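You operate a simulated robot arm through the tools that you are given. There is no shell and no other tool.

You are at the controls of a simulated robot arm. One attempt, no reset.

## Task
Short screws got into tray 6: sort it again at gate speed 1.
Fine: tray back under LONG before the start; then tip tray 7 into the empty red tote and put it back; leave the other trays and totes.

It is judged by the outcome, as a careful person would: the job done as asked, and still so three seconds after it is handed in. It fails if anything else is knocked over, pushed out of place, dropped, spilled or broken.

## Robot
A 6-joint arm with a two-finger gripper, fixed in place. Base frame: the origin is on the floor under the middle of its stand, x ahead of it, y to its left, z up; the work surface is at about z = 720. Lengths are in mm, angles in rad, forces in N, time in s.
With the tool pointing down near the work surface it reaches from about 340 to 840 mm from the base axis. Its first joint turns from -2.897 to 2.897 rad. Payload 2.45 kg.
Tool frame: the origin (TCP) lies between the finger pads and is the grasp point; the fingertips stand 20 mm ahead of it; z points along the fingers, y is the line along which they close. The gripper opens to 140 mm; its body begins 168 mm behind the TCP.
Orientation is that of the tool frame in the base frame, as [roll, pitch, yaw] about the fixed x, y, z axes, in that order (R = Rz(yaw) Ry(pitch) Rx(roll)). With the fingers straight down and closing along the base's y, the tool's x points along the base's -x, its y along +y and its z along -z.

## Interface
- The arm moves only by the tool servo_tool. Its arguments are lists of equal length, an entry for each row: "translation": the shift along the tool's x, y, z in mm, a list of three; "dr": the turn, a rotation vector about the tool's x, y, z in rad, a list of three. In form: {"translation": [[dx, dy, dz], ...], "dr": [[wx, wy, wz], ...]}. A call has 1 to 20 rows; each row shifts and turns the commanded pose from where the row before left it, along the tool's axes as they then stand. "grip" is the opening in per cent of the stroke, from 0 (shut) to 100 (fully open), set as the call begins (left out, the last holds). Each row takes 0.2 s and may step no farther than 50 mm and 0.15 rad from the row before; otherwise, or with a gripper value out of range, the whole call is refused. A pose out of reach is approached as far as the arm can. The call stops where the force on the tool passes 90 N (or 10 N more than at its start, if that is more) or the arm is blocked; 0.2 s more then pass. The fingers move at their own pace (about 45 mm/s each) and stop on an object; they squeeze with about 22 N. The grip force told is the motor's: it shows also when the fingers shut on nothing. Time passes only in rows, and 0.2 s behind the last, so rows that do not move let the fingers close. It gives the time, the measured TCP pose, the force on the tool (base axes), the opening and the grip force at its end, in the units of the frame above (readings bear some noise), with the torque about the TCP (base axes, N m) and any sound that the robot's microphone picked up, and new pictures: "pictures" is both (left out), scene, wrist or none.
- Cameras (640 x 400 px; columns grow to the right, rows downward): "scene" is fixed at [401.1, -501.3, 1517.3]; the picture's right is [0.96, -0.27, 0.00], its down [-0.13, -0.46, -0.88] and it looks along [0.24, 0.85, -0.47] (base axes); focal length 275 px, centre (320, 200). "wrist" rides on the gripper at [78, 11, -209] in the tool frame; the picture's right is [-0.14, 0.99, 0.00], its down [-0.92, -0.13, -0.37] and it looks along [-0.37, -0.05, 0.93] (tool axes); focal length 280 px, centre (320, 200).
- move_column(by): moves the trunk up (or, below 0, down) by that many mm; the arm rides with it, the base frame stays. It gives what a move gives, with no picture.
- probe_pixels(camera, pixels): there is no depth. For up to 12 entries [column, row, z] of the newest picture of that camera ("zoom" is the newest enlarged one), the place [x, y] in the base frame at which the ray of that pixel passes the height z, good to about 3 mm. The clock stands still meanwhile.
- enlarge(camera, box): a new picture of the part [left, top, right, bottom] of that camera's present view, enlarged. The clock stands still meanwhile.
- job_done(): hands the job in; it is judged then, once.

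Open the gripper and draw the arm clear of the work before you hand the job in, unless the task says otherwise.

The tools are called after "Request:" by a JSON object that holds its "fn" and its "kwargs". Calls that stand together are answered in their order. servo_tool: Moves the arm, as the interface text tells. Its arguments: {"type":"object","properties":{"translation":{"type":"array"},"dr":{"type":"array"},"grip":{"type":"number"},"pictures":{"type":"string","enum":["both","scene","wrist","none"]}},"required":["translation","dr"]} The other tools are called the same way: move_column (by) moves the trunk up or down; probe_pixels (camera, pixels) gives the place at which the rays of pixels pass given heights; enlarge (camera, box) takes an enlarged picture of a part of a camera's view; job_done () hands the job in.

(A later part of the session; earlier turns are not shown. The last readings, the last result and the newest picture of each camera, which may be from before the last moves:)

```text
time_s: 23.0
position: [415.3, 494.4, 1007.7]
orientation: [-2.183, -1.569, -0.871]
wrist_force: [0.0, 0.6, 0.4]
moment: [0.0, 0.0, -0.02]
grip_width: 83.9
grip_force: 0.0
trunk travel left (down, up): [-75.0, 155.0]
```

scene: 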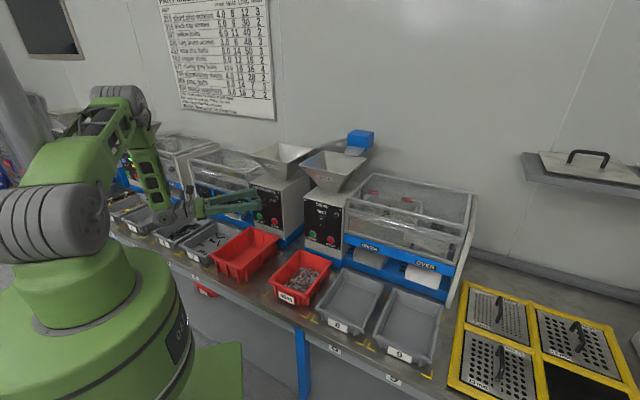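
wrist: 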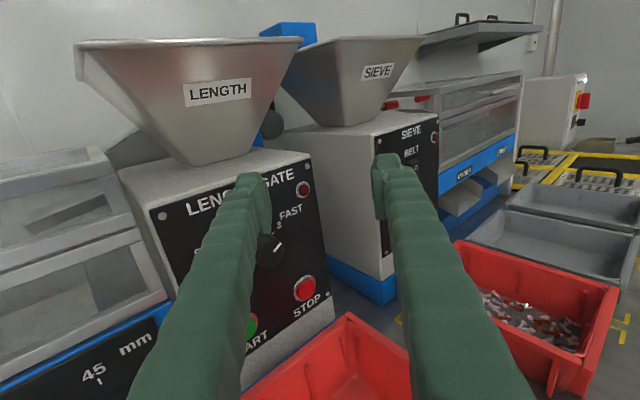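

Good upright view of the panel. I continue the swing to about 38° heading, almost square to the panel.

Request:
{"fn": "servo_tool", "kwargs": {"translation": [[0, 0, 0], [0, 0, 0], [0, 0, 0], [0, 0, 0]], "dr": [[0.145, 0, 0], [0.145, 0, 0], [0.145, 0, 0], [0.145, 0, 0]], "pictures": "wrist"}}

```text
time_s: 24.0
position: [414.8, 494.4, 1007.1]
orientation: [1.27, -1.57, 2.539]
wrist_force: [-0.8, 0.2, -0.4]
moment: [0.02, -0.02, 0.0]
grip_width: 84.0
grip_force: 0.1
trunk travel left (down, up): [-75.0, 155.0]
```

wrist: 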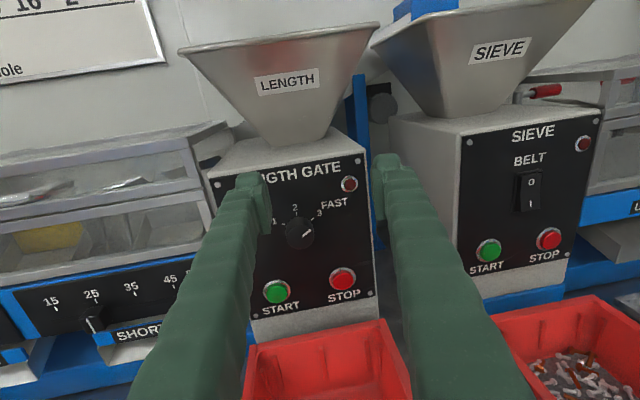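

Reachable without trouble. I try the last 7° to be exactly square to the panel.

Request:
{"fn": "servo_tool", "kwargs": {"translation": [[0, 0, 0]], "dr": [[0.122, 0, 0]], "pictures": "wrist"}}

```text
time_s: 24.4
position: [415.4, 494.9, 1007.3]
orientation: [0.374, -1.57, -2.729]
wrist_force: [-0.5, 0.9, -0.4]
moment: [0.0, 0.0, -0.12]
grip_width: 84.1
grip_force: 0.1
trunk travel left (down, up): [-75.0, 155.0]
```

wrist: 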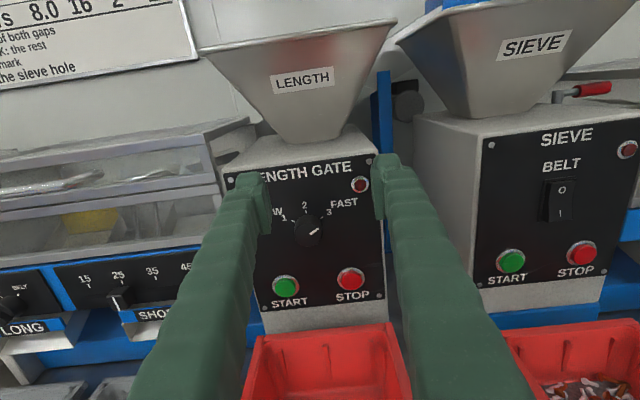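

Now exactly square to the panel (tool x up, z toward the panel). I enlarge to measure knob and buttons.

Request:
{"fn": "enlarge", "kwargs": {"camera": "wrist", "box": [260, 150, 400, 310]}}

Request:
{"fn": "enlarge", "kwargs": {"camera": "wrist", "box": [270, 195, 350, 255]}}

```text
2.50 times, centred on (330, 230) of wrist
```

zoom: 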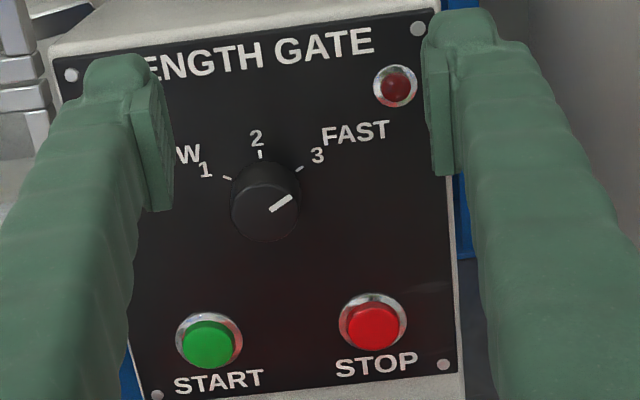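

```text
6.67 times, centred on (310, 225) of wrist
```

zoom: 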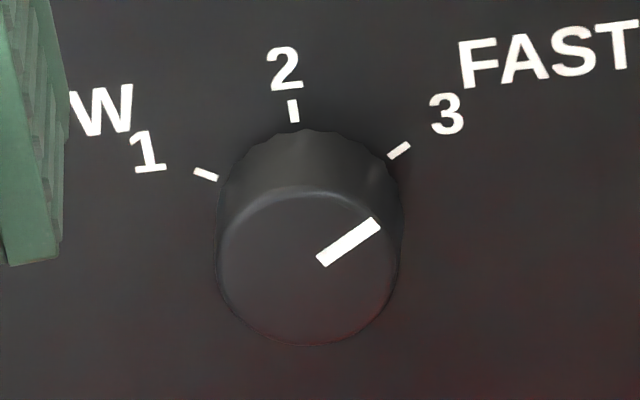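

Knob centre is about v=−80.5, z=930, face at u≈721, ticks at ±60°. I'll centre on it, narrow the fingers to ~50 mm, and roll +60° so I can twist −120°.

Request:
{"fn": "servo_tool", "kwargs": {"translation": [[-38.6, -12.2, -1.9], [-38.7, -12.1, -1.8], [0, 0, 0], [0, 0, 0], [0, 0, 0], [0, 0, 0], [0, 0, 0], [0, 0, 0], [0, 0, 0], [0, 0, 0]], "dr": [[0, 0, 0], [0, 0, 0], [0, 0, 0.131], [0, 0, 0.131], [0, 0, 0.131], [0, 0, 0.131], [0, 0, 0.131], [0, 0, 0.131], [0, 0, 0.131], [0, 0, 0.13]], "grip": 36, "pictures": "both"}}

```text
time_s: 26.6
position: [395.6, 508.0, 930.5]
orientation: [-1.569, -0.521, -0.784]
wrist_force: [-0.4, -0.3, 0.2]
moment: [0.01, -0.01, 0.01]
grip_width: 50.4
grip_force: 0.1
trunk travel left (down, up): [-75.0, 155.0]
```

scene: 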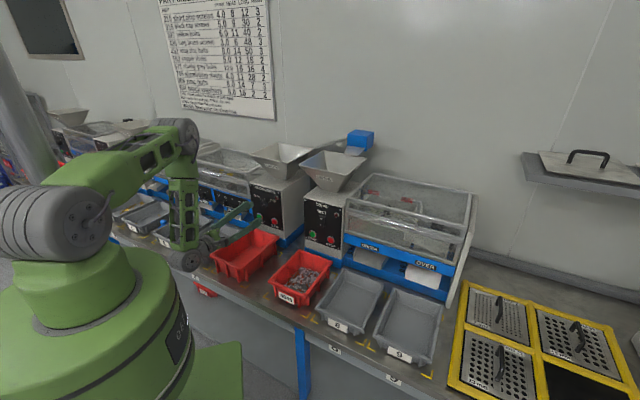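
wrist: 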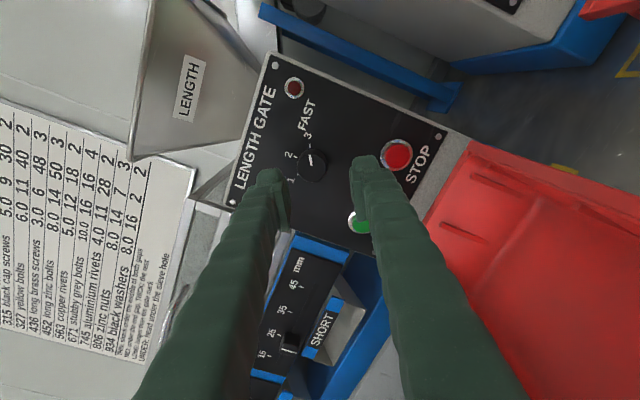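

Roll is done; the knob sits at (312, 165) between the fingertips. I enlarge to check centring against the tool axis.

Request:
{"fn": "enlarge", "kwargs": {"camera": "wrist", "box": [270, 130, 350, 190]}}

```text
6.67 times, centred on (310, 160) of wrist
```

zoom: 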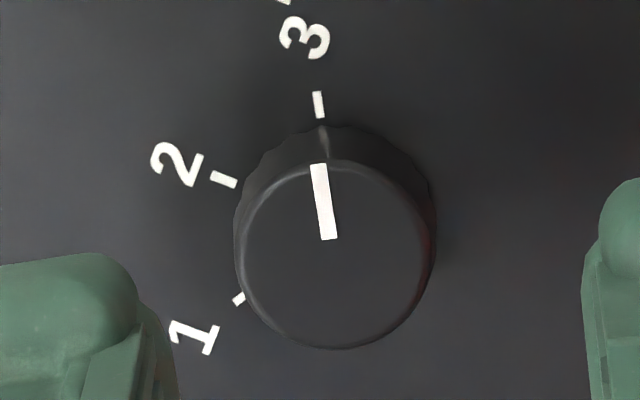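

Two-view triangulation puts the knob face at u≈705, z≈938.5, v≈−79, panel at u≈725. I shift up 8 mm and advance 35 mm to check alignment before enclosing the knob.

Request:
{"fn": "servo_tool", "kwargs": {"translation": [[4, -6.9, 0], [0, 0, 18], [0, 0, 17]], "dr": [[0, 0, 0], [0, 0, 0], [0, 0, 0]], "pictures": "wrist"}}

Request:
{"fn": "enlarge", "kwargs": {"camera": "wrist", "box": [260, 110, 380, 200]}}

```text
time_s: 27.4
position: [420.1, 533.7, 937.5]
orientation: [-1.572, -0.523, -0.784]
wrist_force: [0.4, 0.3, 0.0]
moment: [0.03, 0.0, 0.01]
grip_width: 50.4
grip_force: 0.1
trunk travel left (down, up): [-75.0, 155.0]
```

wrist: 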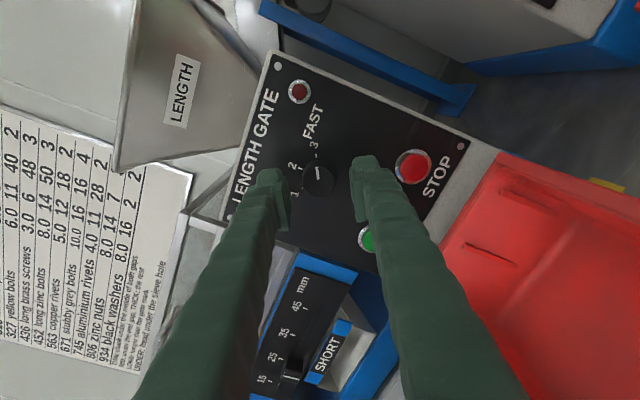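

```text
4.44 times, centred on (320, 155) of wrist
```

zoom: 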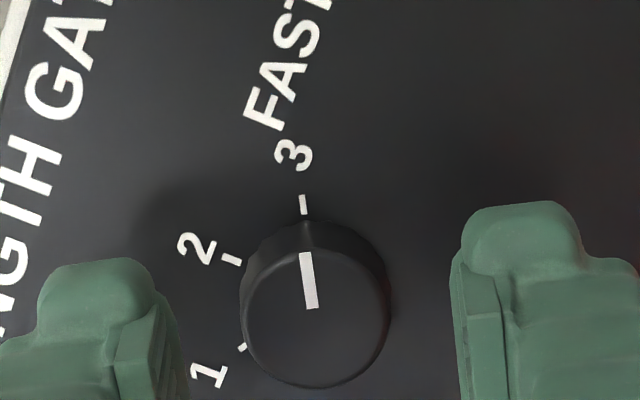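

Knob is centred within ~1 mm of the tool axis. I advance 25 mm so the pads straddle it and close.

Request:
{"fn": "servo_tool", "kwargs": {"translation": [[0, 0, 9], [0, 0, 8], [0, 0, 8]], "dr": [[0, 0, 0], [0, 0, 0], [0, 0, 0]], "pictures": "none"}}

Request:
{"fn": "servo_tool", "kwargs": {"translation": [[0, 0, 0], [0, 0, 0], [0, 0, 0]], "dr": [[0, 0, 0], [0, 0, 0], [0, 0, 0]], "grip": 0, "pictures": "wrist"}}

```text
time_s: 28.2
position: [437.5, 551.2, 938.1]
orientation: [-1.572, -0.524, -0.786]
wrist_force: [-0.3, 0.2, 0.3]
moment: [0.0, 0.03, 0.03]
grip_width: 50.4
grip_force: 0.2
trunk travel left (down, up): [-75.0, 155.0]
```

```text
time_s: 29.0
position: [437.1, 552.4, 938.7]
orientation: [-1.571, -0.521, -0.787]
wrist_force: [1.2, 3.0, 2.7]
moment: [0.0, -0.03, 0.02]
grip_width: 29.2
grip_force: 37.8
trunk travel left (down, up): [-75.0, 155.0]
```

wrist: 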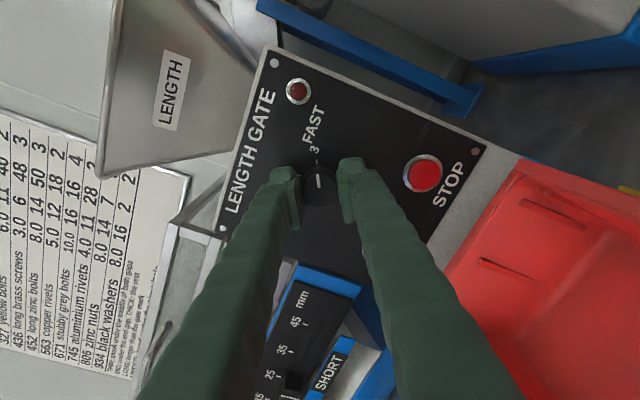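

Knob is gripped at 29 mm. I twist counter-clockwise by 60° first and look.

Request:
{"fn": "servo_tool", "kwargs": {"translation": [[0, 0, 0], [0, 0, 0], [0, 0, 0], [0, 0, 0], [0, 0, 0], [0, 0, 0], [0, 0, 0], [0, 0, 0]], "dr": [[0, 0, -0.131], [0, 0, -0.131], [0, 0, -0.131], [0, 0, -0.131], [0, 0, -0.131], [0, 0, -0.131], [0, 0, -0.131], [0, 0, -0.13]], "pictures": "wrist"}}

Request:
{"fn": "enlarge", "kwargs": {"camera": "wrist", "box": [260, 110, 380, 200]}}

```text
time_s: 30.8
position: [437.1, 551.5, 937.9]
orientation: [1.394, -1.57, 2.534]
wrist_force: [5.1, 1.4, 3.4]
moment: [0.05, -0.02, -0.02]
grip_width: 29.0
grip_force: 44.6
trunk travel left (down, up): [-75.0, 155.0]
```

wrist: 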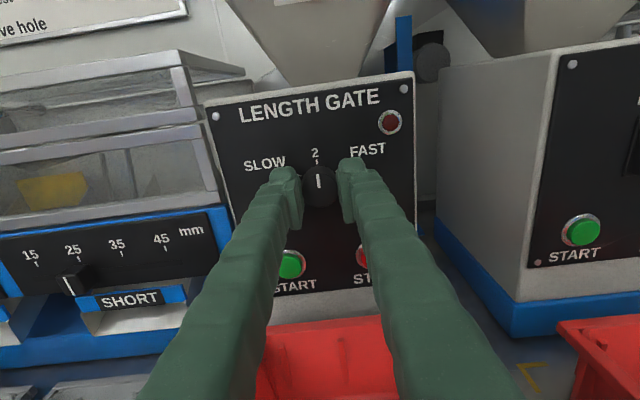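

```text
4.44 times, centred on (320, 155) of wrist
```

zoom: 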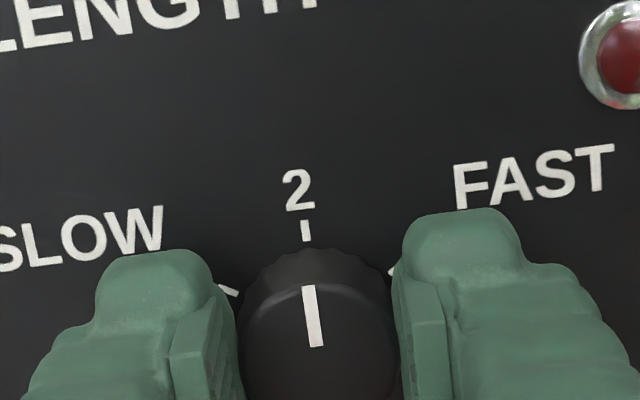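

The knob followed to position 2 with the pointer at (310, 315) in the zoom. I twist another 60° to reach 1.

Request:
{"fn": "servo_tool", "kwargs": {"translation": [[0, 0, 0], [0, 0, 0], [0, 0, 0], [0, 0, 0], [0, 0, 0], [0, 0, 0], [0, 0, 0], [0, 0, 0]], "dr": [[0, 0, -0.131], [0, 0, -0.131], [0, 0, -0.131], [0, 0, -0.131], [0, 0, -0.131], [0, 0, -0.131], [0, 0, -0.131], [0, 0, -0.131]], "pictures": "wrist"}}

Request:
{"fn": "enlarge", "kwargs": {"camera": "wrist", "box": [260, 110, 380, 200]}}

```text
time_s: 32.6
position: [439.6, 549.6, 938.5]
orientation: [1.569, -0.521, 2.357]
wrist_force: [13.3, -4.6, 8.0]
moment: [0.07, 0.0, -0.25]
grip_width: 29.2
grip_force: 44.9
trunk travel left (down, up): [-75.0, 155.0]
```

wrist: 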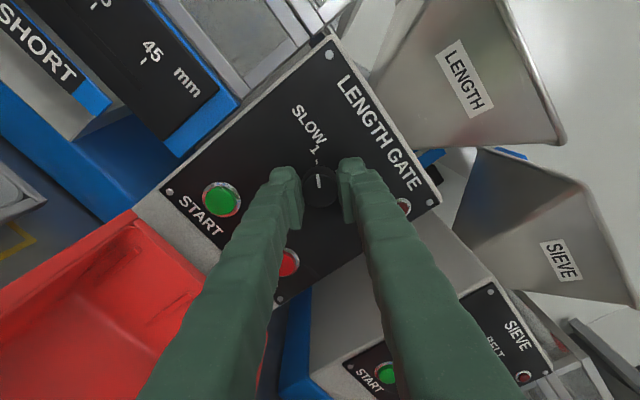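

```text
4.44 times, centred on (320, 155) of wrist
```

zoom: 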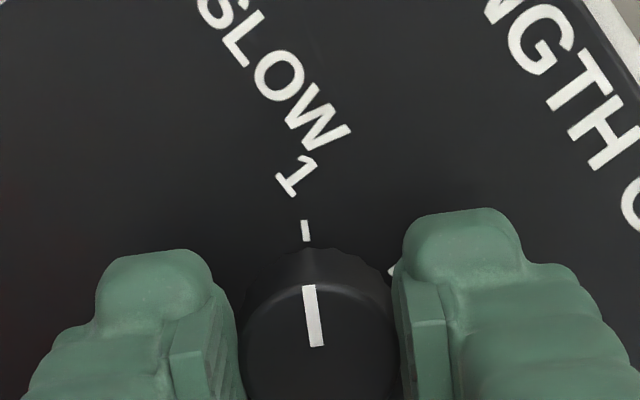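

The pointer is now at 1. I open the fingers and back off straight along the tool axis, then check the knob stayed.

Request:
{"fn": "servo_tool", "kwargs": {"translation": [[0, 0, 0], [0, 0, 0], [0, 0, 0], [0, 0, -20], [0, 0, -20], [0, 0, -20], [0, 0, -10]], "dr": [[0, 0, 0], [0, 0, 0], [0, 0, 0], [0, 0, 0], [0, 0, 0], [0, 0, 0], [0, 0, 0]], "grip": 36, "pictures": "wrist"}}

Request:
{"fn": "enlarge", "kwargs": {"camera": "wrist", "box": [260, 110, 380, 200]}}

```text
time_s: 34.2
position: [388.2, 502.4, 937.7]
orientation: [1.572, -0.524, 2.357]
wrist_force: [-0.3, 1.0, -0.7]
moment: [0.01, 0.01, 0.03]
grip_width: 50.5
grip_force: 0.0
trunk travel left (down, up): [-75.0, 155.0]
```

wrist: 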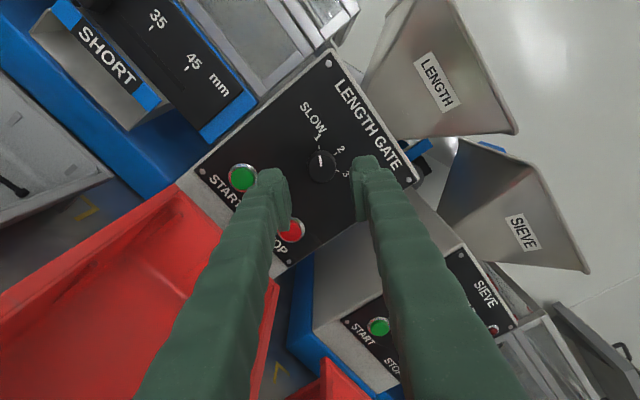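

```text
4.44 times, centred on (320, 155) of wrist
```

zoom: 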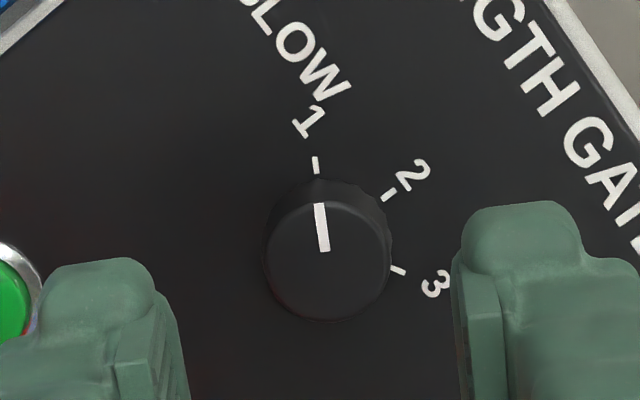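

Speed knob confirmed at 1. Now I retrace: unroll, rise ~105 mm, and swing the tool back to the right before tilting it down for the tray.

Request:
{"fn": "servo_tool", "kwargs": {"translation": [[0, 0, 0], [0, 0, 0], [0, 0, 0], [0, 0, 0], [0, 0, 0], [0, 0, 0], [0, 0, 0], [0, 0, 0], [35, 0, 0], [35, 0, 0], [35, 0, 0], [0, 0, 0], [0, 0, 0], [0, 0, 0], [0, 0, 0], [0, 0, 0], [0, 0, 0]], "dr": [[0, 0, 0.131], [0, 0, 0.131], [0, 0, 0.131], [0, 0, 0.131], [0, 0, 0.131], [0, 0, 0.131], [0, 0, 0.131], [0, 0, 0.13], [0, 0, 0], [0, 0, 0], [0, 0, 0], [-0.145, 0, 0], [-0.145, 0, 0], [-0.145, 0, 0], [-0.145, 0, 0], [-0.145, 0, 0], [-0.145, 0, 0]], "grip": 60, "pictures": "none"}}

Request:
{"fn": "servo_tool", "kwargs": {"translation": [[0, 0, 0], [0, 0, 0], [0, 0, 0], [0, 0, 0], [0, 0, 0], [0, 0, 0], [0, 0, 0], [0, 0, 0], [0, 0, 0], [0, 0, 0], [0, 0, 0]], "dr": [[0, -0.1428, 0], [0, -0.1428, 0], [0, -0.1428, 0], [0, -0.1428, 0], [0, -0.1428, 0], [0, -0.1428, 0], [0, -0.1428, 0], [0, -0.1428, 0], [0, -0.1428, 0], [0, -0.1428, 0], [0, -0.1428, 0]], "pictures": "scene"}}

```text
time_s: 37.8
position: [387.7, 501.7, 1041.7]
orientation: [1.914, -1.568, 1.144]
wrist_force: [0.1, 0.1, -0.5]
moment: [0.02, 0.0, -0.02]
grip_width: 83.9
grip_force: 0.0
trunk travel left (down, up): [-75.0, 155.0]
```

```text
time_s: 40.2
position: [388.8, 502.4, 1041.8]
orientation: [-3.142, 0.001, -0.084]
wrist_force: [0.2, -0.1, -0.6]
moment: [-0.01, 0.05, -0.01]
grip_width: 84.1
grip_force: 0.2
trunk travel left (down, up): [-75.0, 155.0]
```

scene: 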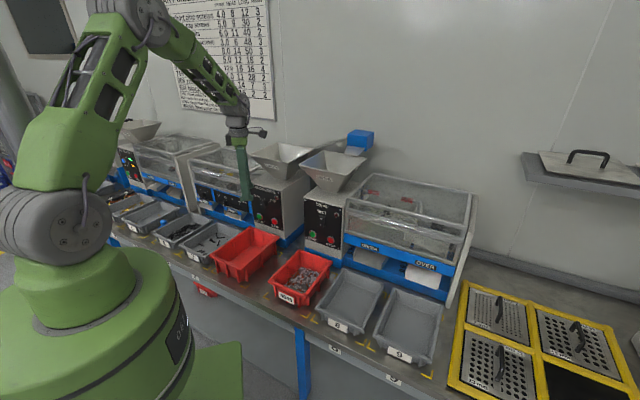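

Tool is vertical. I turn to bench alignment and travel over to tray 6's front wall at about z=960 for a close look.

Request:
{"fn": "servo_tool", "kwargs": {"translation": [[0, 0, 0], [0, 0, 0], [0, 0, 0], [0, 0, 0], [0, 0, 0], [-45.1, 16.9, 9], [-45.1, 16.9, 9], [-45.1, 16.9, 9], [-45.1, 16.9, 9], [-45.1, 16.9, 9], [-45.1, 16.9, 9], [-45.1, 16.9, 9], [-45.1, 16.9, 9], [-45.1, 16.9, 9]], "dr": [[0, 0, 0.1402], [0, 0, 0.1402], [0, 0, 0.1402], [0, 0, 0.1402], [0, 0, 0.1402], [0, 0, 0], [0, 0, 0], [0, 0, 0], [0, 0, 0], [0, 0, 0], [0, 0, 0], [0, 0, 0], [0, 0, 0], [0, 0, 0]], "pictures": "both"}}

```text
time_s: 43.2
position: [-7.1, 680.2, 959.9]
orientation: [-3.141, -0.001, -0.785]
wrist_force: [-0.4, 0.2, -0.1]
moment: [-0.01, 0.0, -0.01]
grip_width: 84.2
grip_force: 0.2
trunk travel left (down, up): [-75.0, 155.0]
```

scene: 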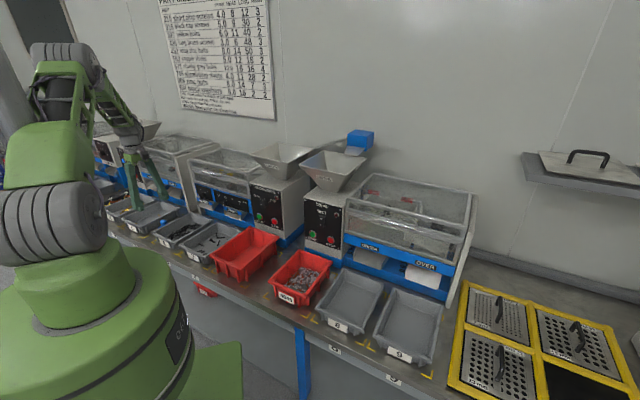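
wrist: 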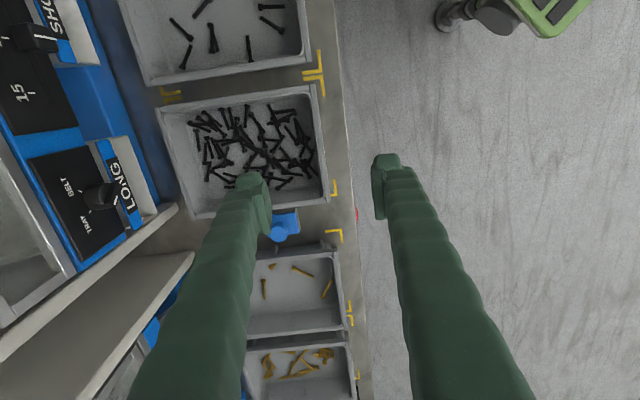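

I'm above tray 6's front wall. I enlarge to see the screws near the front wall and the rim geometry.

Request:
{"fn": "enlarge", "kwargs": {"camera": "wrist", "box": [150, 70, 360, 230]}}

Request:
{"fn": "probe_pixels", "kwargs": {"camera": "wrist", "pixels": [[318, 86, 768], [328, 207, 768], [157, 108, 768], [192, 217, 768]]}}

```text
2.50 times, centred on (255, 150) of wrist
```

zoom: 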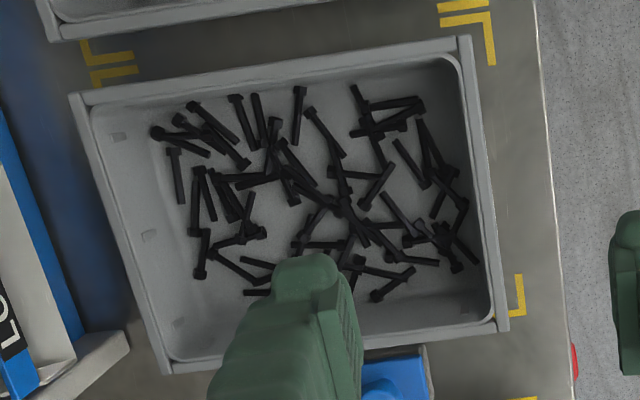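

```text
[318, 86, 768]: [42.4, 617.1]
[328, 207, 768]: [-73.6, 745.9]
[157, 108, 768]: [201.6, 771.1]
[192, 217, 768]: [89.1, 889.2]
```

Screws lie about 10 mm clear of the wall at its centre, so fingertips to z≈743 should be fine. I probe the front rim's outer and inner edges precisely.

Request:
{"fn": "probe_pixels", "kwargs": {"camera": "zoom", "pixels": [[480, 60, 768], [493, 181, 768], [504, 290, 768], [463, 70, 768], [480, 181, 768], [492, 290, 768], [475, 37, 768], [509, 328, 768], [466, 210, 735], [476, 262, 735]]}}

Request:
{"fn": "enlarge", "kwargs": {"camera": "wrist", "box": [280, 75, 360, 215]}}

```text
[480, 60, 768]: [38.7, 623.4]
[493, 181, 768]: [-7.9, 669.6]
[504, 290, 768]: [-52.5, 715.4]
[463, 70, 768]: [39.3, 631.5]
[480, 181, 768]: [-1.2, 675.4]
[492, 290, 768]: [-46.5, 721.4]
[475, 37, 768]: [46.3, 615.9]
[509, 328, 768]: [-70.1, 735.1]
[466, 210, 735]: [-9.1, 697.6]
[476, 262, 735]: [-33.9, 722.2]
```

```text
2.86 times, centred on (320, 145) of wrist
```

zoom: 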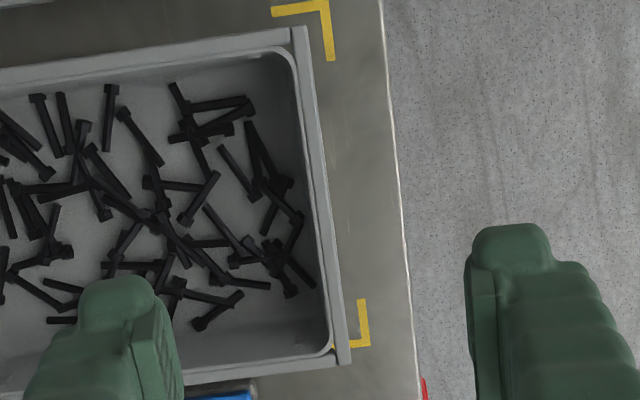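

Front rim spans u≈468–477 centred at v≈−486. I centre the TCP on it, set a 36 mm opening and descend to z≈785.

Request:
{"fn": "servo_tool", "kwargs": {"translation": [[0, 3.2, 0], [0, 0, 40], [0, 0, 40], [0, 0, 40], [0, 0, 35], [0, 0, 20]], "dr": [[0, 0, 0], [0, 0, 0], [0, 0, 0], [0, 0, 0], [0, 0, 0], [0, 0, 0]], "grip": 26, "pictures": "both"}}

Request:
{"fn": "enlarge", "kwargs": {"camera": "wrist", "box": [200, 110, 420, 250]}}

Request:
{"fn": "enlarge", "kwargs": {"camera": "scene", "box": [100, 150, 240, 270]}}

```text
time_s: 44.6
position: [-7.7, 678.2, 786.3]
orientation: [3.141, 0.0, -0.785]
wrist_force: [1.3, 0.2, -0.2]
moment: [-0.01, 0.01, -0.03]
grip_width: 36.3
grip_force: 0.0
trunk travel left (down, up): [-75.0, 155.0]
```

scene: 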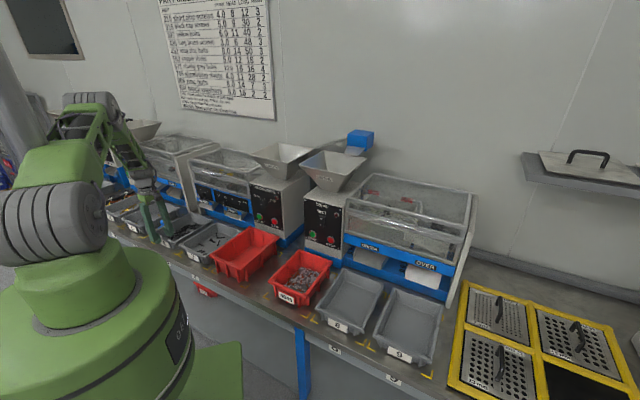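
wrist: 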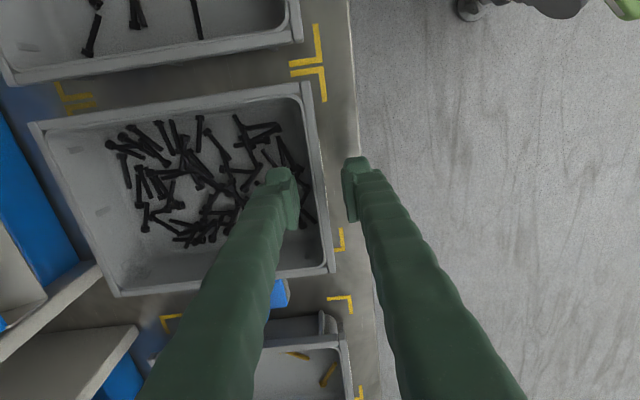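

```text
2.86 times, centred on (310, 180) of wrist
```

zoom: 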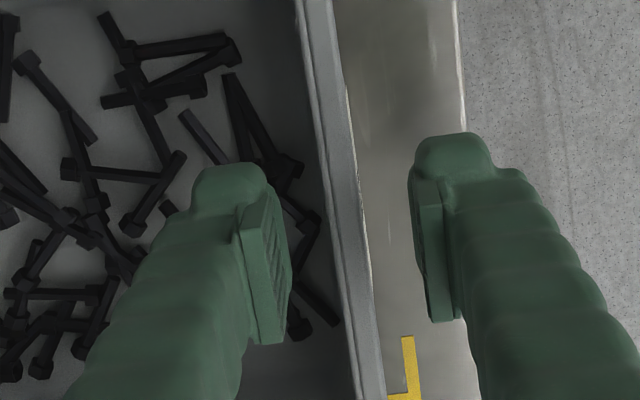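

```text
3.33 times, centred on (170, 210) of scene
```

zoom: 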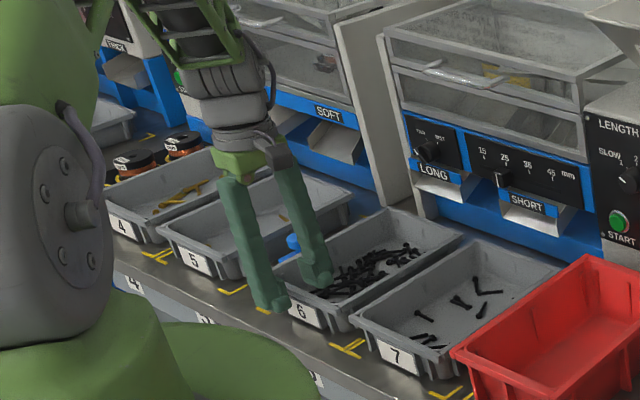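

The rim lies midway between the pads. I descend 23 mm slowly so the fingertips reach z≈743.

Request:
{"fn": "servo_tool", "kwargs": {"translation": [[0, 0, 8], [0, 0, 8], [0, 0, 7]], "dr": [[0, 0, 0], [0, 0, 0], [0, 0, 0]], "pictures": "wrist"}}

Request:
{"fn": "enlarge", "kwargs": {"camera": "wrist", "box": [200, 110, 420, 250]}}

```text
time_s: 45.4
position: [-8.1, 679.0, 762.8]
orientation: [3.141, 0.002, -0.785]
wrist_force: [-0.3, 0.6, 0.6]
moment: [0.02, -0.03, -0.01]
grip_width: 36.3
grip_force: 0.0
trunk travel left (down, up): [-75.0, 155.0]
```

wrist: 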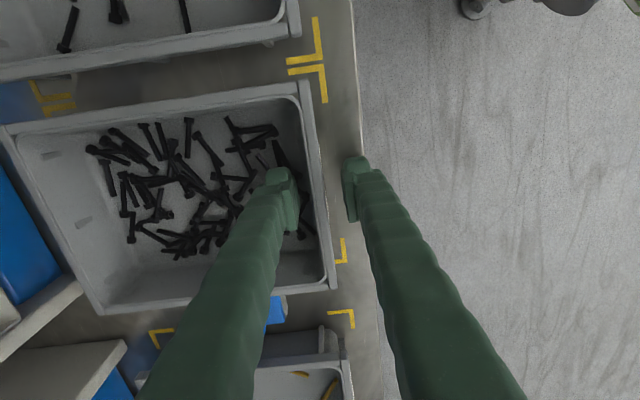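

```text
2.86 times, centred on (310, 180) of wrist
```

zoom: 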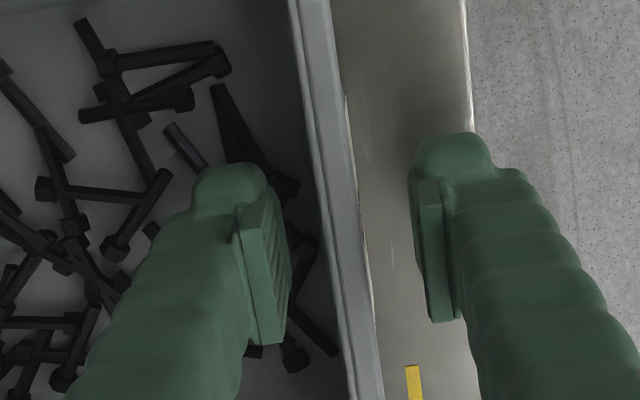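

No contact so far. I close the gripper on the front wall and wait.

Request:
{"fn": "servo_tool", "kwargs": {"translation": [[0, 0, 0], [0, 0, 0], [0, 0, 0], [0, 0, 0]], "dr": [[0, 0, 0], [0, 0, 0], [0, 0, 0], [0, 0, 0]], "grip": 0, "pictures": "wrist"}}

Request:
{"fn": "enlarge", "kwargs": {"camera": "wrist", "box": [200, 110, 420, 250]}}

```text
time_s: 46.4
position: [-7.1, 679.3, 763.8]
orientation: [-3.141, -0.003, -0.786]
wrist_force: [1.4, 0.7, -0.6]
moment: [0.19, -0.17, -0.01]
grip_width: 9.0
grip_force: 22.0
trunk travel left (down, up): [-75.0, 155.0]
```

wrist: 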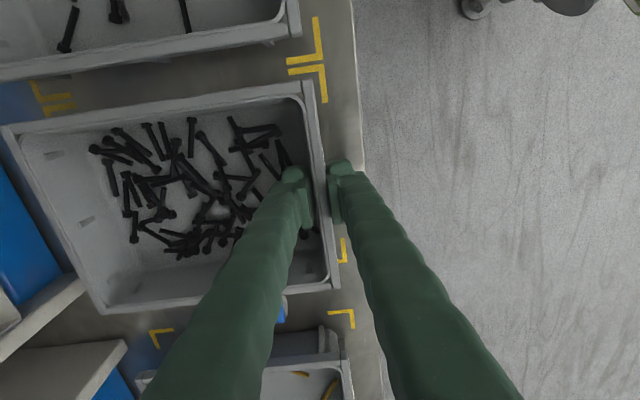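

```text
2.86 times, centred on (310, 180) of wrist
```

zoom: 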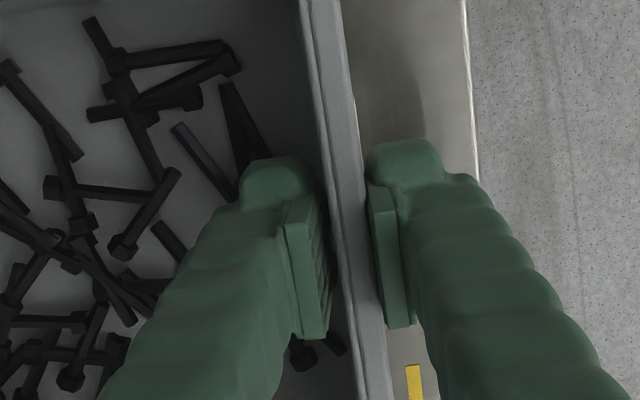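

Gripped at 9 mm with 22 N. I lift slightly (8 mm) to feel the weight and see whether the tray droops.

Request:
{"fn": "servo_tool", "kwargs": {"translation": [[0, 0, -4], [0, 0, -4], [0, 0, 0]], "dr": [[0, 0, 0], [0, 0, 0], [0, 0, 0]], "pictures": "both"}}

Request:
{"fn": "enlarge", "kwargs": {"camera": "scene", "box": [120, 180, 240, 270]}}

```text
time_s: 47.2
position: [-8.6, 677.9, 771.1]
orientation: [-3.141, -0.001, -0.785]
wrist_force: [1.6, 0.4, -1.3]
moment: [0.09, -0.21, -0.03]
grip_width: 8.8
grip_force: 21.6
trunk travel left (down, up): [-75.0, 155.0]
```

scene: 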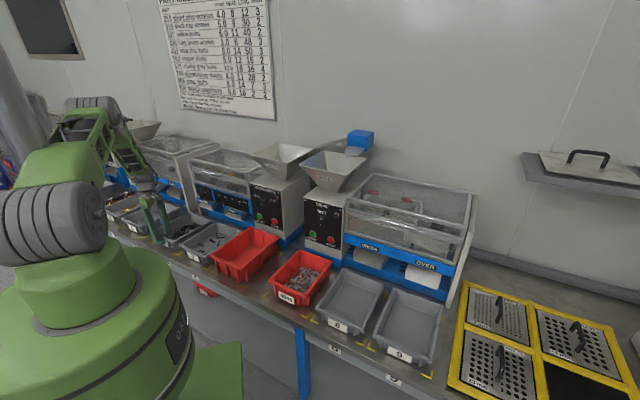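
wrist: 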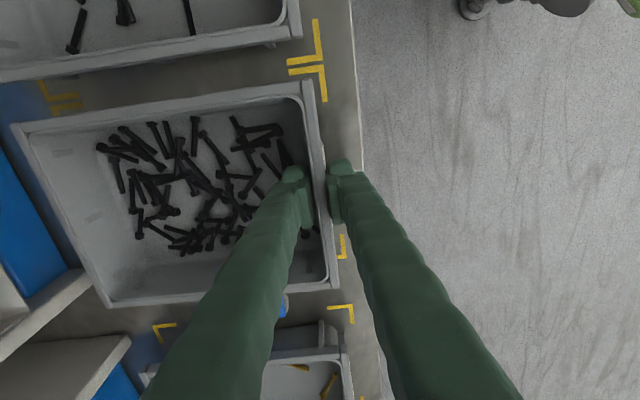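

```text
4.44 times, centred on (180, 225) of scene
```

zoom: 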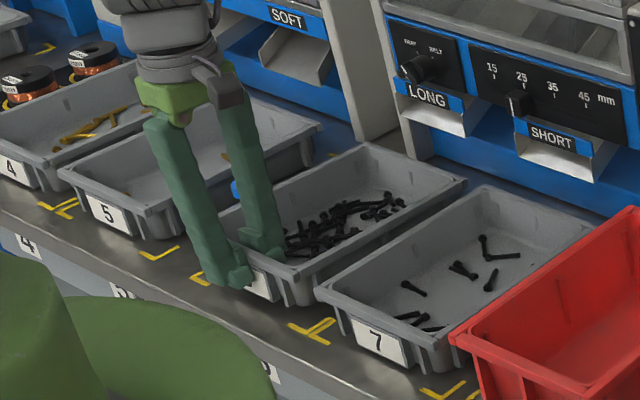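

Very little load yet; the far end may still rest on the bench. I lift 20 mm more and check.

Request:
{"fn": "servo_tool", "kwargs": {"translation": [[0, 0, -7], [0, 0, -7], [0, 0, -6], [0, 0, 0]], "dr": [[0, 0, 0], [0, 0, 0], [0, 0, 0], [0, 0, 0]], "pictures": "both"}}

Request:
{"fn": "enlarge", "kwargs": {"camera": "scene", "box": [120, 180, 240, 270]}}

```text
time_s: 48.2
position: [-8.7, 679.4, 792.0]
orientation: [-3.139, 0.0, -0.785]
wrist_force: [0.3, 0.9, -1.0]
moment: [-0.18, -0.25, 0.03]
grip_width: 6.1
grip_force: 22.1
trunk travel left (down, up): [-75.0, 155.0]
```

scene: 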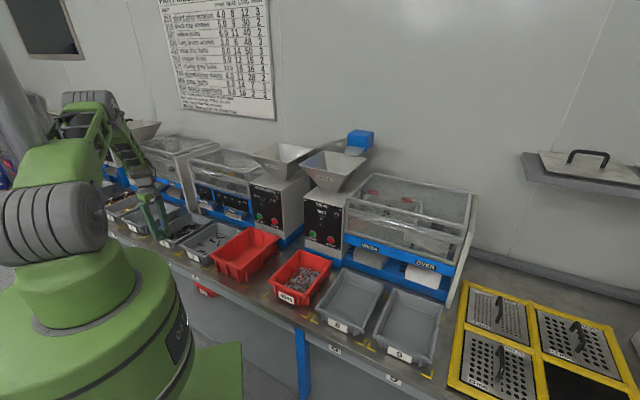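
wrist: 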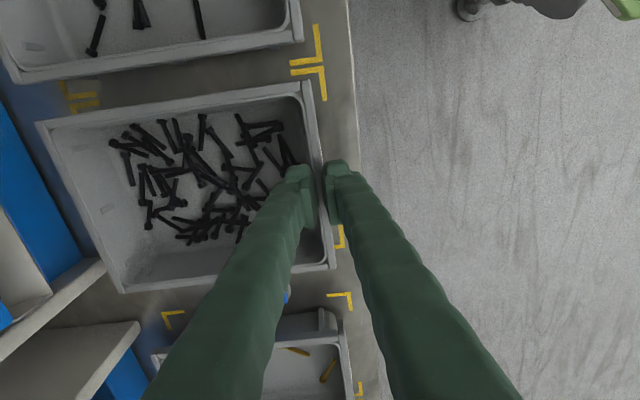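

```text
4.44 times, centred on (180, 225) of scene
```

zoom: 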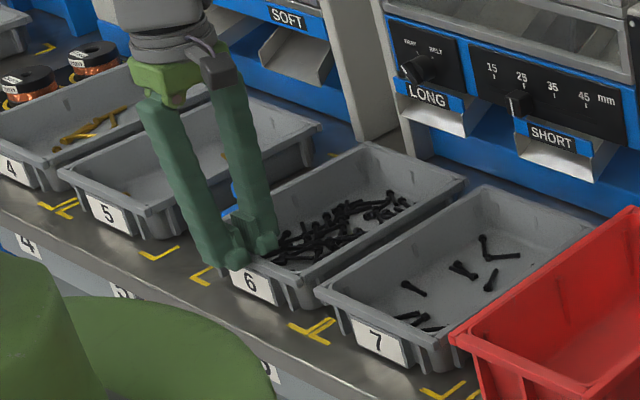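

The tray lifted 8 mm by its front but then slipped out when the tilt built up — the grip needs to be deeper and to follow the tray's tilt. I open, rise and look at how the tray sits now.

Request:
{"fn": "servo_tool", "kwargs": {"translation": [[0, 0, 0], [0, 0, -20], [0, 0, -30], [0, 0, -40], [0, 0, -40], [0, 0, -30]], "dr": [[0, 0, 0], [0, 0, 0], [0, 0, 0], [0, 0, 0], [0, 0, 0], [0, 0, 0]], "grip": 26, "pictures": "both"}}

Request:
{"fn": "enlarge", "kwargs": {"camera": "wrist", "box": [150, 70, 360, 230]}}

Request:
{"fn": "enlarge", "kwargs": {"camera": "scene", "box": [140, 200, 230, 270]}}

```text
time_s: 49.6
position: [-8.7, 678.2, 951.3]
orientation: [3.14, 0.0, -0.784]
wrist_force: [0.2, 0.4, 0.3]
moment: [-0.01, 0.0, 0.03]
grip_width: 36.8
grip_force: 0.0
trunk travel left (down, up): [-75.0, 155.0]
```

scene: 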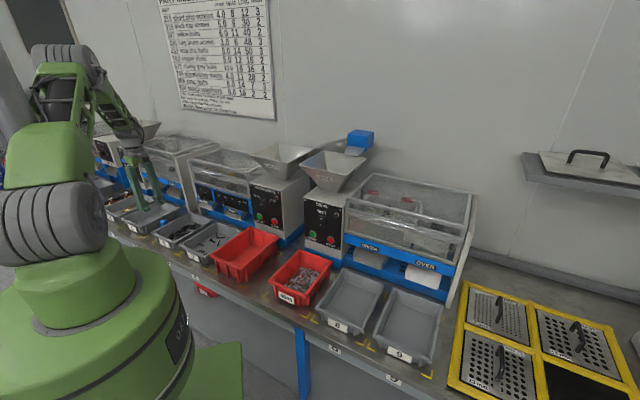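
wrist: 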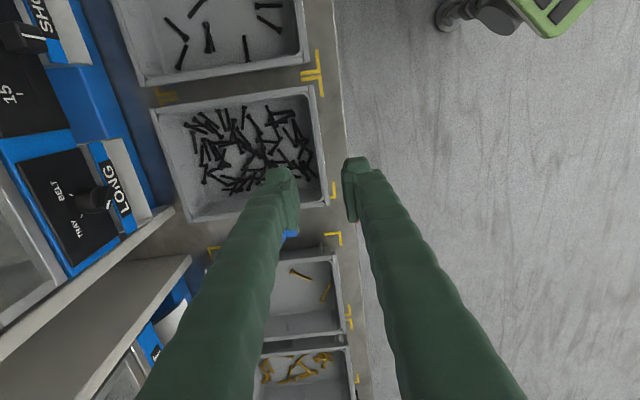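

```text
2.50 times, centred on (255, 150) of wrist
```

zoom: 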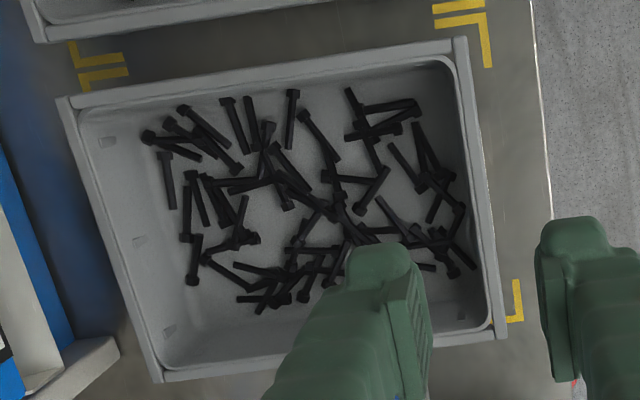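

```text
5.71 times, centred on (185, 235) of scene
```

zoom: 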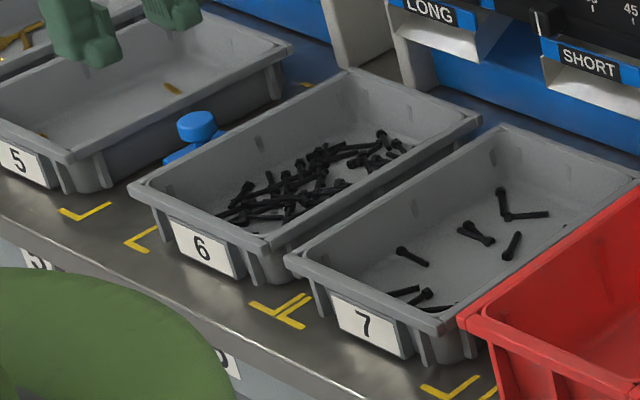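

The tray is still on its marks. I probe the rim again to get its current position exactly.

Request:
{"fn": "enlarge", "kwargs": {"camera": "wrist", "box": [140, 75, 350, 225]}}

Request:
{"fn": "probe_pixels", "kwargs": {"camera": "zoom", "pixels": [[501, 60, 768], [513, 160, 768], [527, 280, 768], [488, 60, 768], [500, 160, 768], [98, 110, 768], [497, 28, 768], [538, 348, 768]]}}

```text
2.67 times, centred on (245, 150) of wrist
```

zoom: 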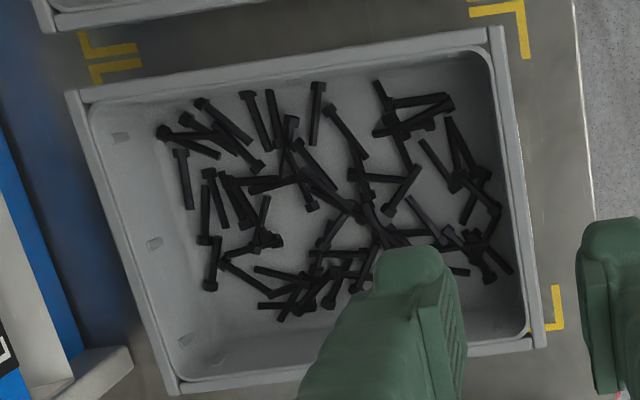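

```text
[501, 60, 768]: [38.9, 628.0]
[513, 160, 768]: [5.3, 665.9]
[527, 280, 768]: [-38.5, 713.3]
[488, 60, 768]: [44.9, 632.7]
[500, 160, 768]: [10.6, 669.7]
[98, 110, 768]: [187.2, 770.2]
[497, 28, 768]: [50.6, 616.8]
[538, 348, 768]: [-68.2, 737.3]
```

Tray is unmoved (front rim ~u 468.8–477.5). I narrow to a 20 mm gap to keep the inner finger close to the wall, and descend again to just above the previous depth.

Request:
{"fn": "servo_tool", "kwargs": {"translation": [[0, 0, 40], [0, 0, 40], [0, 0, 40], [0, 0, 35], [0, 0, 20], [0, 0, 8]], "dr": [[0, 0, 0], [0, 0, 0], [0, 0, 0], [0, 0, 0], [0, 0, 0], [0, 0, 0]], "grip": 15, "pictures": "none"}}

Request:
{"fn": "servo_tool", "kwargs": {"translation": [[0, 0, 4], [0, 0, 4], [0, 0, 3], [0, 0, 0]], "dr": [[0, 0, 0], [0, 0, 0], [0, 0, 0], [0, 0, 0]], "pictures": "wrist"}}

Request:
{"fn": "enlarge", "kwargs": {"camera": "wrist", "box": [200, 110, 420, 250]}}

```text
time_s: 51.0
position: [-8.1, 679.0, 768.9]
orientation: [-3.141, 0.001, -0.785]
wrist_force: [0.6, 0.7, 0.0]
moment: [0.02, -0.01, 0.0]
grip_width: 21.0
grip_force: 0.0
trunk travel left (down, up): [-75.0, 155.0]
```

```text
time_s: 52.0
position: [-7.4, 678.2, 757.6]
orientation: [-3.141, -0.002, -0.786]
wrist_force: [-0.5, 0.8, -0.3]
moment: [-0.02, -0.01, 0.02]
grip_width: 20.8
grip_force: 0.0
trunk travel left (down, up): [-75.0, 155.0]
```

wrist: 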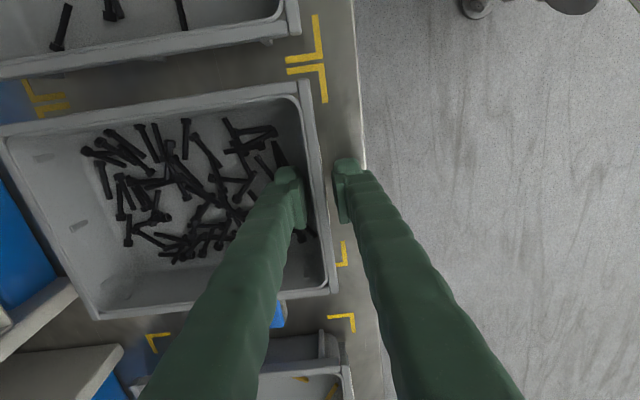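

```text
2.86 times, centred on (310, 180) of wrist
```

zoom: 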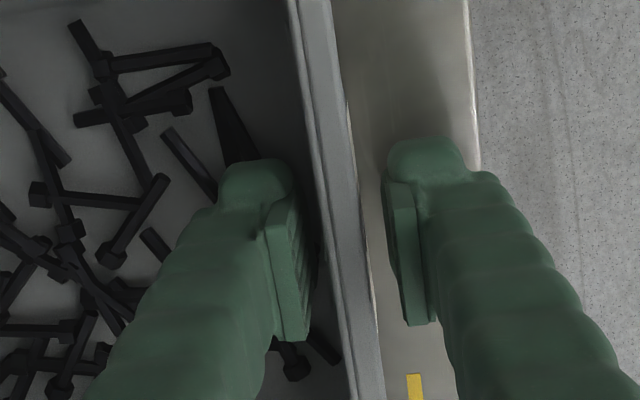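

No contact at tip height ~738. I continue down in small steps, watching the force.

Request:
{"fn": "servo_tool", "kwargs": {"translation": [[0, 0, 2], [0, 0, 2], [0, 0, 0]], "dr": [[0, 0, 0], [0, 0, 0], [0, 0, 0]], "pictures": "none"}}

Request:
{"fn": "servo_tool", "kwargs": {"translation": [[0, 0, 2], [0, 0, 1.5], [0, 0, 0]], "dr": [[0, 0, 0], [0, 0, 0], [0, 0, 0]], "pictures": "none"}}

```text
time_s: 52.8
position: [-8.8, 679.4, 753.4]
orientation: [-3.14, -0.004, -0.784]
wrist_force: [0.0, -0.2, -0.7]
moment: [-0.02, -0.02, 0.05]
grip_width: 21.0
grip_force: 0.1
trunk travel left (down, up): [-75.0, 155.0]
```

```text
time_s: 53.6
position: [-8.4, 679.1, 750.0]
orientation: [-3.141, -0.001, -0.785]
wrist_force: [-0.6, 1.1, 0.7]
moment: [0.03, -0.02, -0.04]
grip_width: 20.9
grip_force: 0.1
trunk travel left (down, up): [-75.0, 155.0]
```

Tips are at z≈730 with no contact. I close on the wall at this depth.

Request:
{"fn": "servo_tool", "kwargs": {"translation": [[0, 0, 1.5], [0, 0, 0], [0, 0, 0], [0, 0, 0]], "dr": [[0, 0, 0], [0, 0, 0], [0, 0, 0], [0, 0, 0]], "grip": 0, "pictures": "wrist"}}

Request:
{"fn": "enlarge", "kwargs": {"camera": "wrist", "box": [200, 110, 420, 250]}}

```text
time_s: 54.6
position: [-8.0, 679.3, 749.7]
orientation: [-3.14, 0.0, -0.785]
wrist_force: [2.1, 2.8, 9.7]
moment: [0.4, -0.47, 0.03]
grip_width: 9.1
grip_force: 22.3
trunk travel left (down, up): [-75.0, 155.0]
```

wrist: 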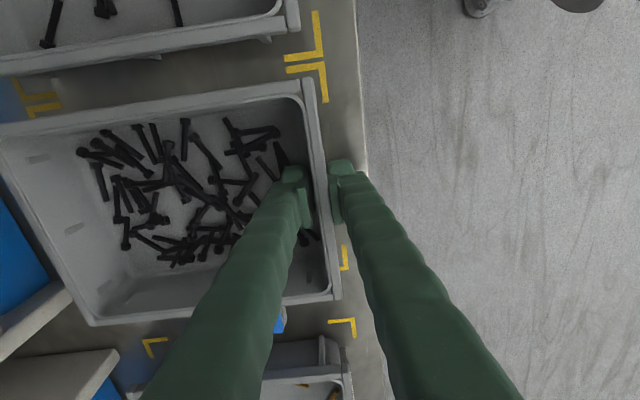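

```text
2.86 times, centred on (310, 180) of wrist
```

zoom: 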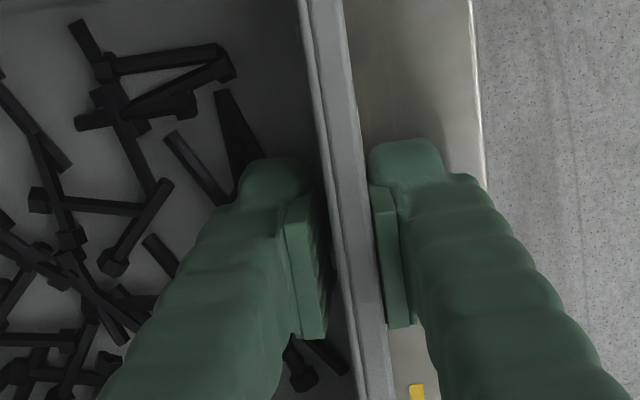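

The fingertip seems to bear on the floor fillet (9.7 N up) and the wall couple is unfavourable. I open, rise 5 mm, lean the tool 6° to match the wall's draft, and re-close.

Request:
{"fn": "servo_tool", "kwargs": {"translation": [[0, 0, 0], [0, 0, 0], [0, 0, -5], [0, 0, 0]], "dr": [[0, 0, 0], [0, 0, 0], [0, 0, 0], [0.105, 0, 0]], "grip": 15, "pictures": "wrist"}}

Request:
{"fn": "enlarge", "kwargs": {"camera": "wrist", "box": [200, 110, 420, 250]}}

```text
time_s: 55.6
position: [-7.8, 679.0, 752.1]
orientation: [-3.037, 0.0, -0.785]
wrist_force: [0.5, 0.3, 0.2]
moment: [0.01, 0.04, 0.0]
grip_width: 20.7
grip_force: 0.0
trunk travel left (down, up): [-75.0, 155.0]
```

wrist: 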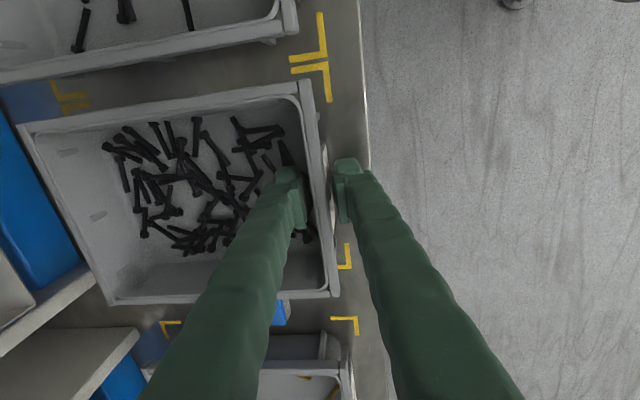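

```text
2.86 times, centred on (310, 180) of wrist
```

zoom: 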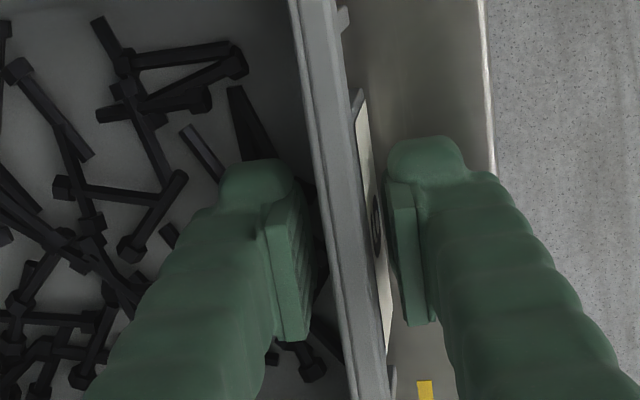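

The label plate is visible standing out in front of the wall. I close the fingers with this lean.

Request:
{"fn": "servo_tool", "kwargs": {"translation": [[0, 0, 0], [0, 0, 0], [0, 0, 0], [0, 0, 0]], "dr": [[0, 0, 0], [0, 0, 0], [0, 0, 0], [0, 0, 0]], "grip": 0, "pictures": "none"}}

```text
time_s: 56.6
position: [-7.6, 678.2, 753.5]
orientation: [-3.036, 0.001, -0.786]
wrist_force: [-1.4, 0.1, 0.2]
moment: [0.39, -0.32, 0.29]
grip_width: 6.6
grip_force: 22.7
trunk travel left (down, up): [-75.0, 155.0]
```

Width shrank from 9.1 to 6.6 mm with the lean, so the wall slopes more than 6°. I open, lean another 4° and close again to find flush contact.

Request:
{"fn": "servo_tool", "kwargs": {"translation": [[0, 0, 0], [0, 0, 0], [0, 0, 0]], "dr": [[0, 0, 0], [0, 0, 0], [0.07, 0, 0]], "grip": 15, "pictures": "none"}}

Request:
{"fn": "servo_tool", "kwargs": {"translation": [[0, 0, 0], [0, 0, 0], [0, 0, 0], [0, 0, 0]], "dr": [[0, 0, 0], [0, 0, 0], [0, 0, 0], [0, 0, 0]], "grip": 0, "pictures": "wrist"}}

Request:
{"fn": "enlarge", "kwargs": {"camera": "wrist", "box": [200, 110, 420, 250]}}

```text
time_s: 57.4
position: [-7.9, 678.9, 753.9]
orientation: [-2.964, 0.001, -0.785]
wrist_force: [-0.5, -0.1, 0.4]
moment: [-0.01, -0.01, 0.01]
grip_width: 20.9
grip_force: 0.1
trunk travel left (down, up): [-75.0, 155.0]
```

```text
time_s: 58.4
position: [-8.6, 678.7, 753.1]
orientation: [-2.966, -0.003, -0.785]
wrist_force: [-1.7, -1.4, -0.7]
moment: [-0.18, 0.23, 0.04]
grip_width: 6.0
grip_force: 21.8
trunk travel left (down, up): [-75.0, 155.0]
```

wrist: 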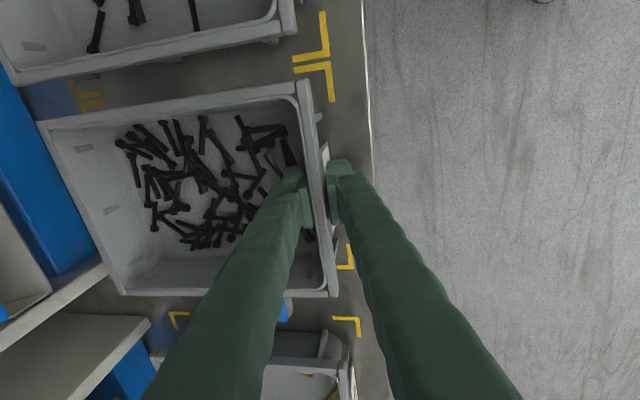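

```text
2.86 times, centred on (310, 180) of wrist
```

zoom: 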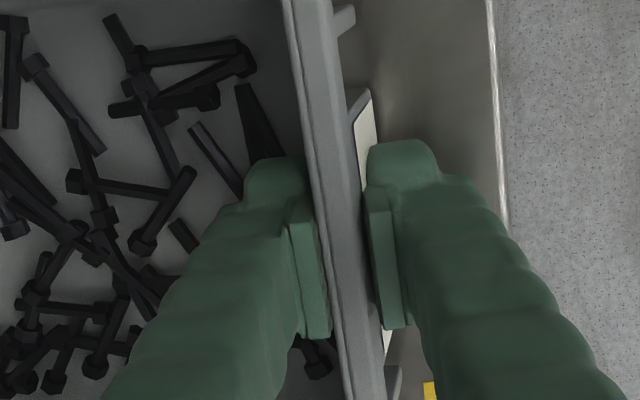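

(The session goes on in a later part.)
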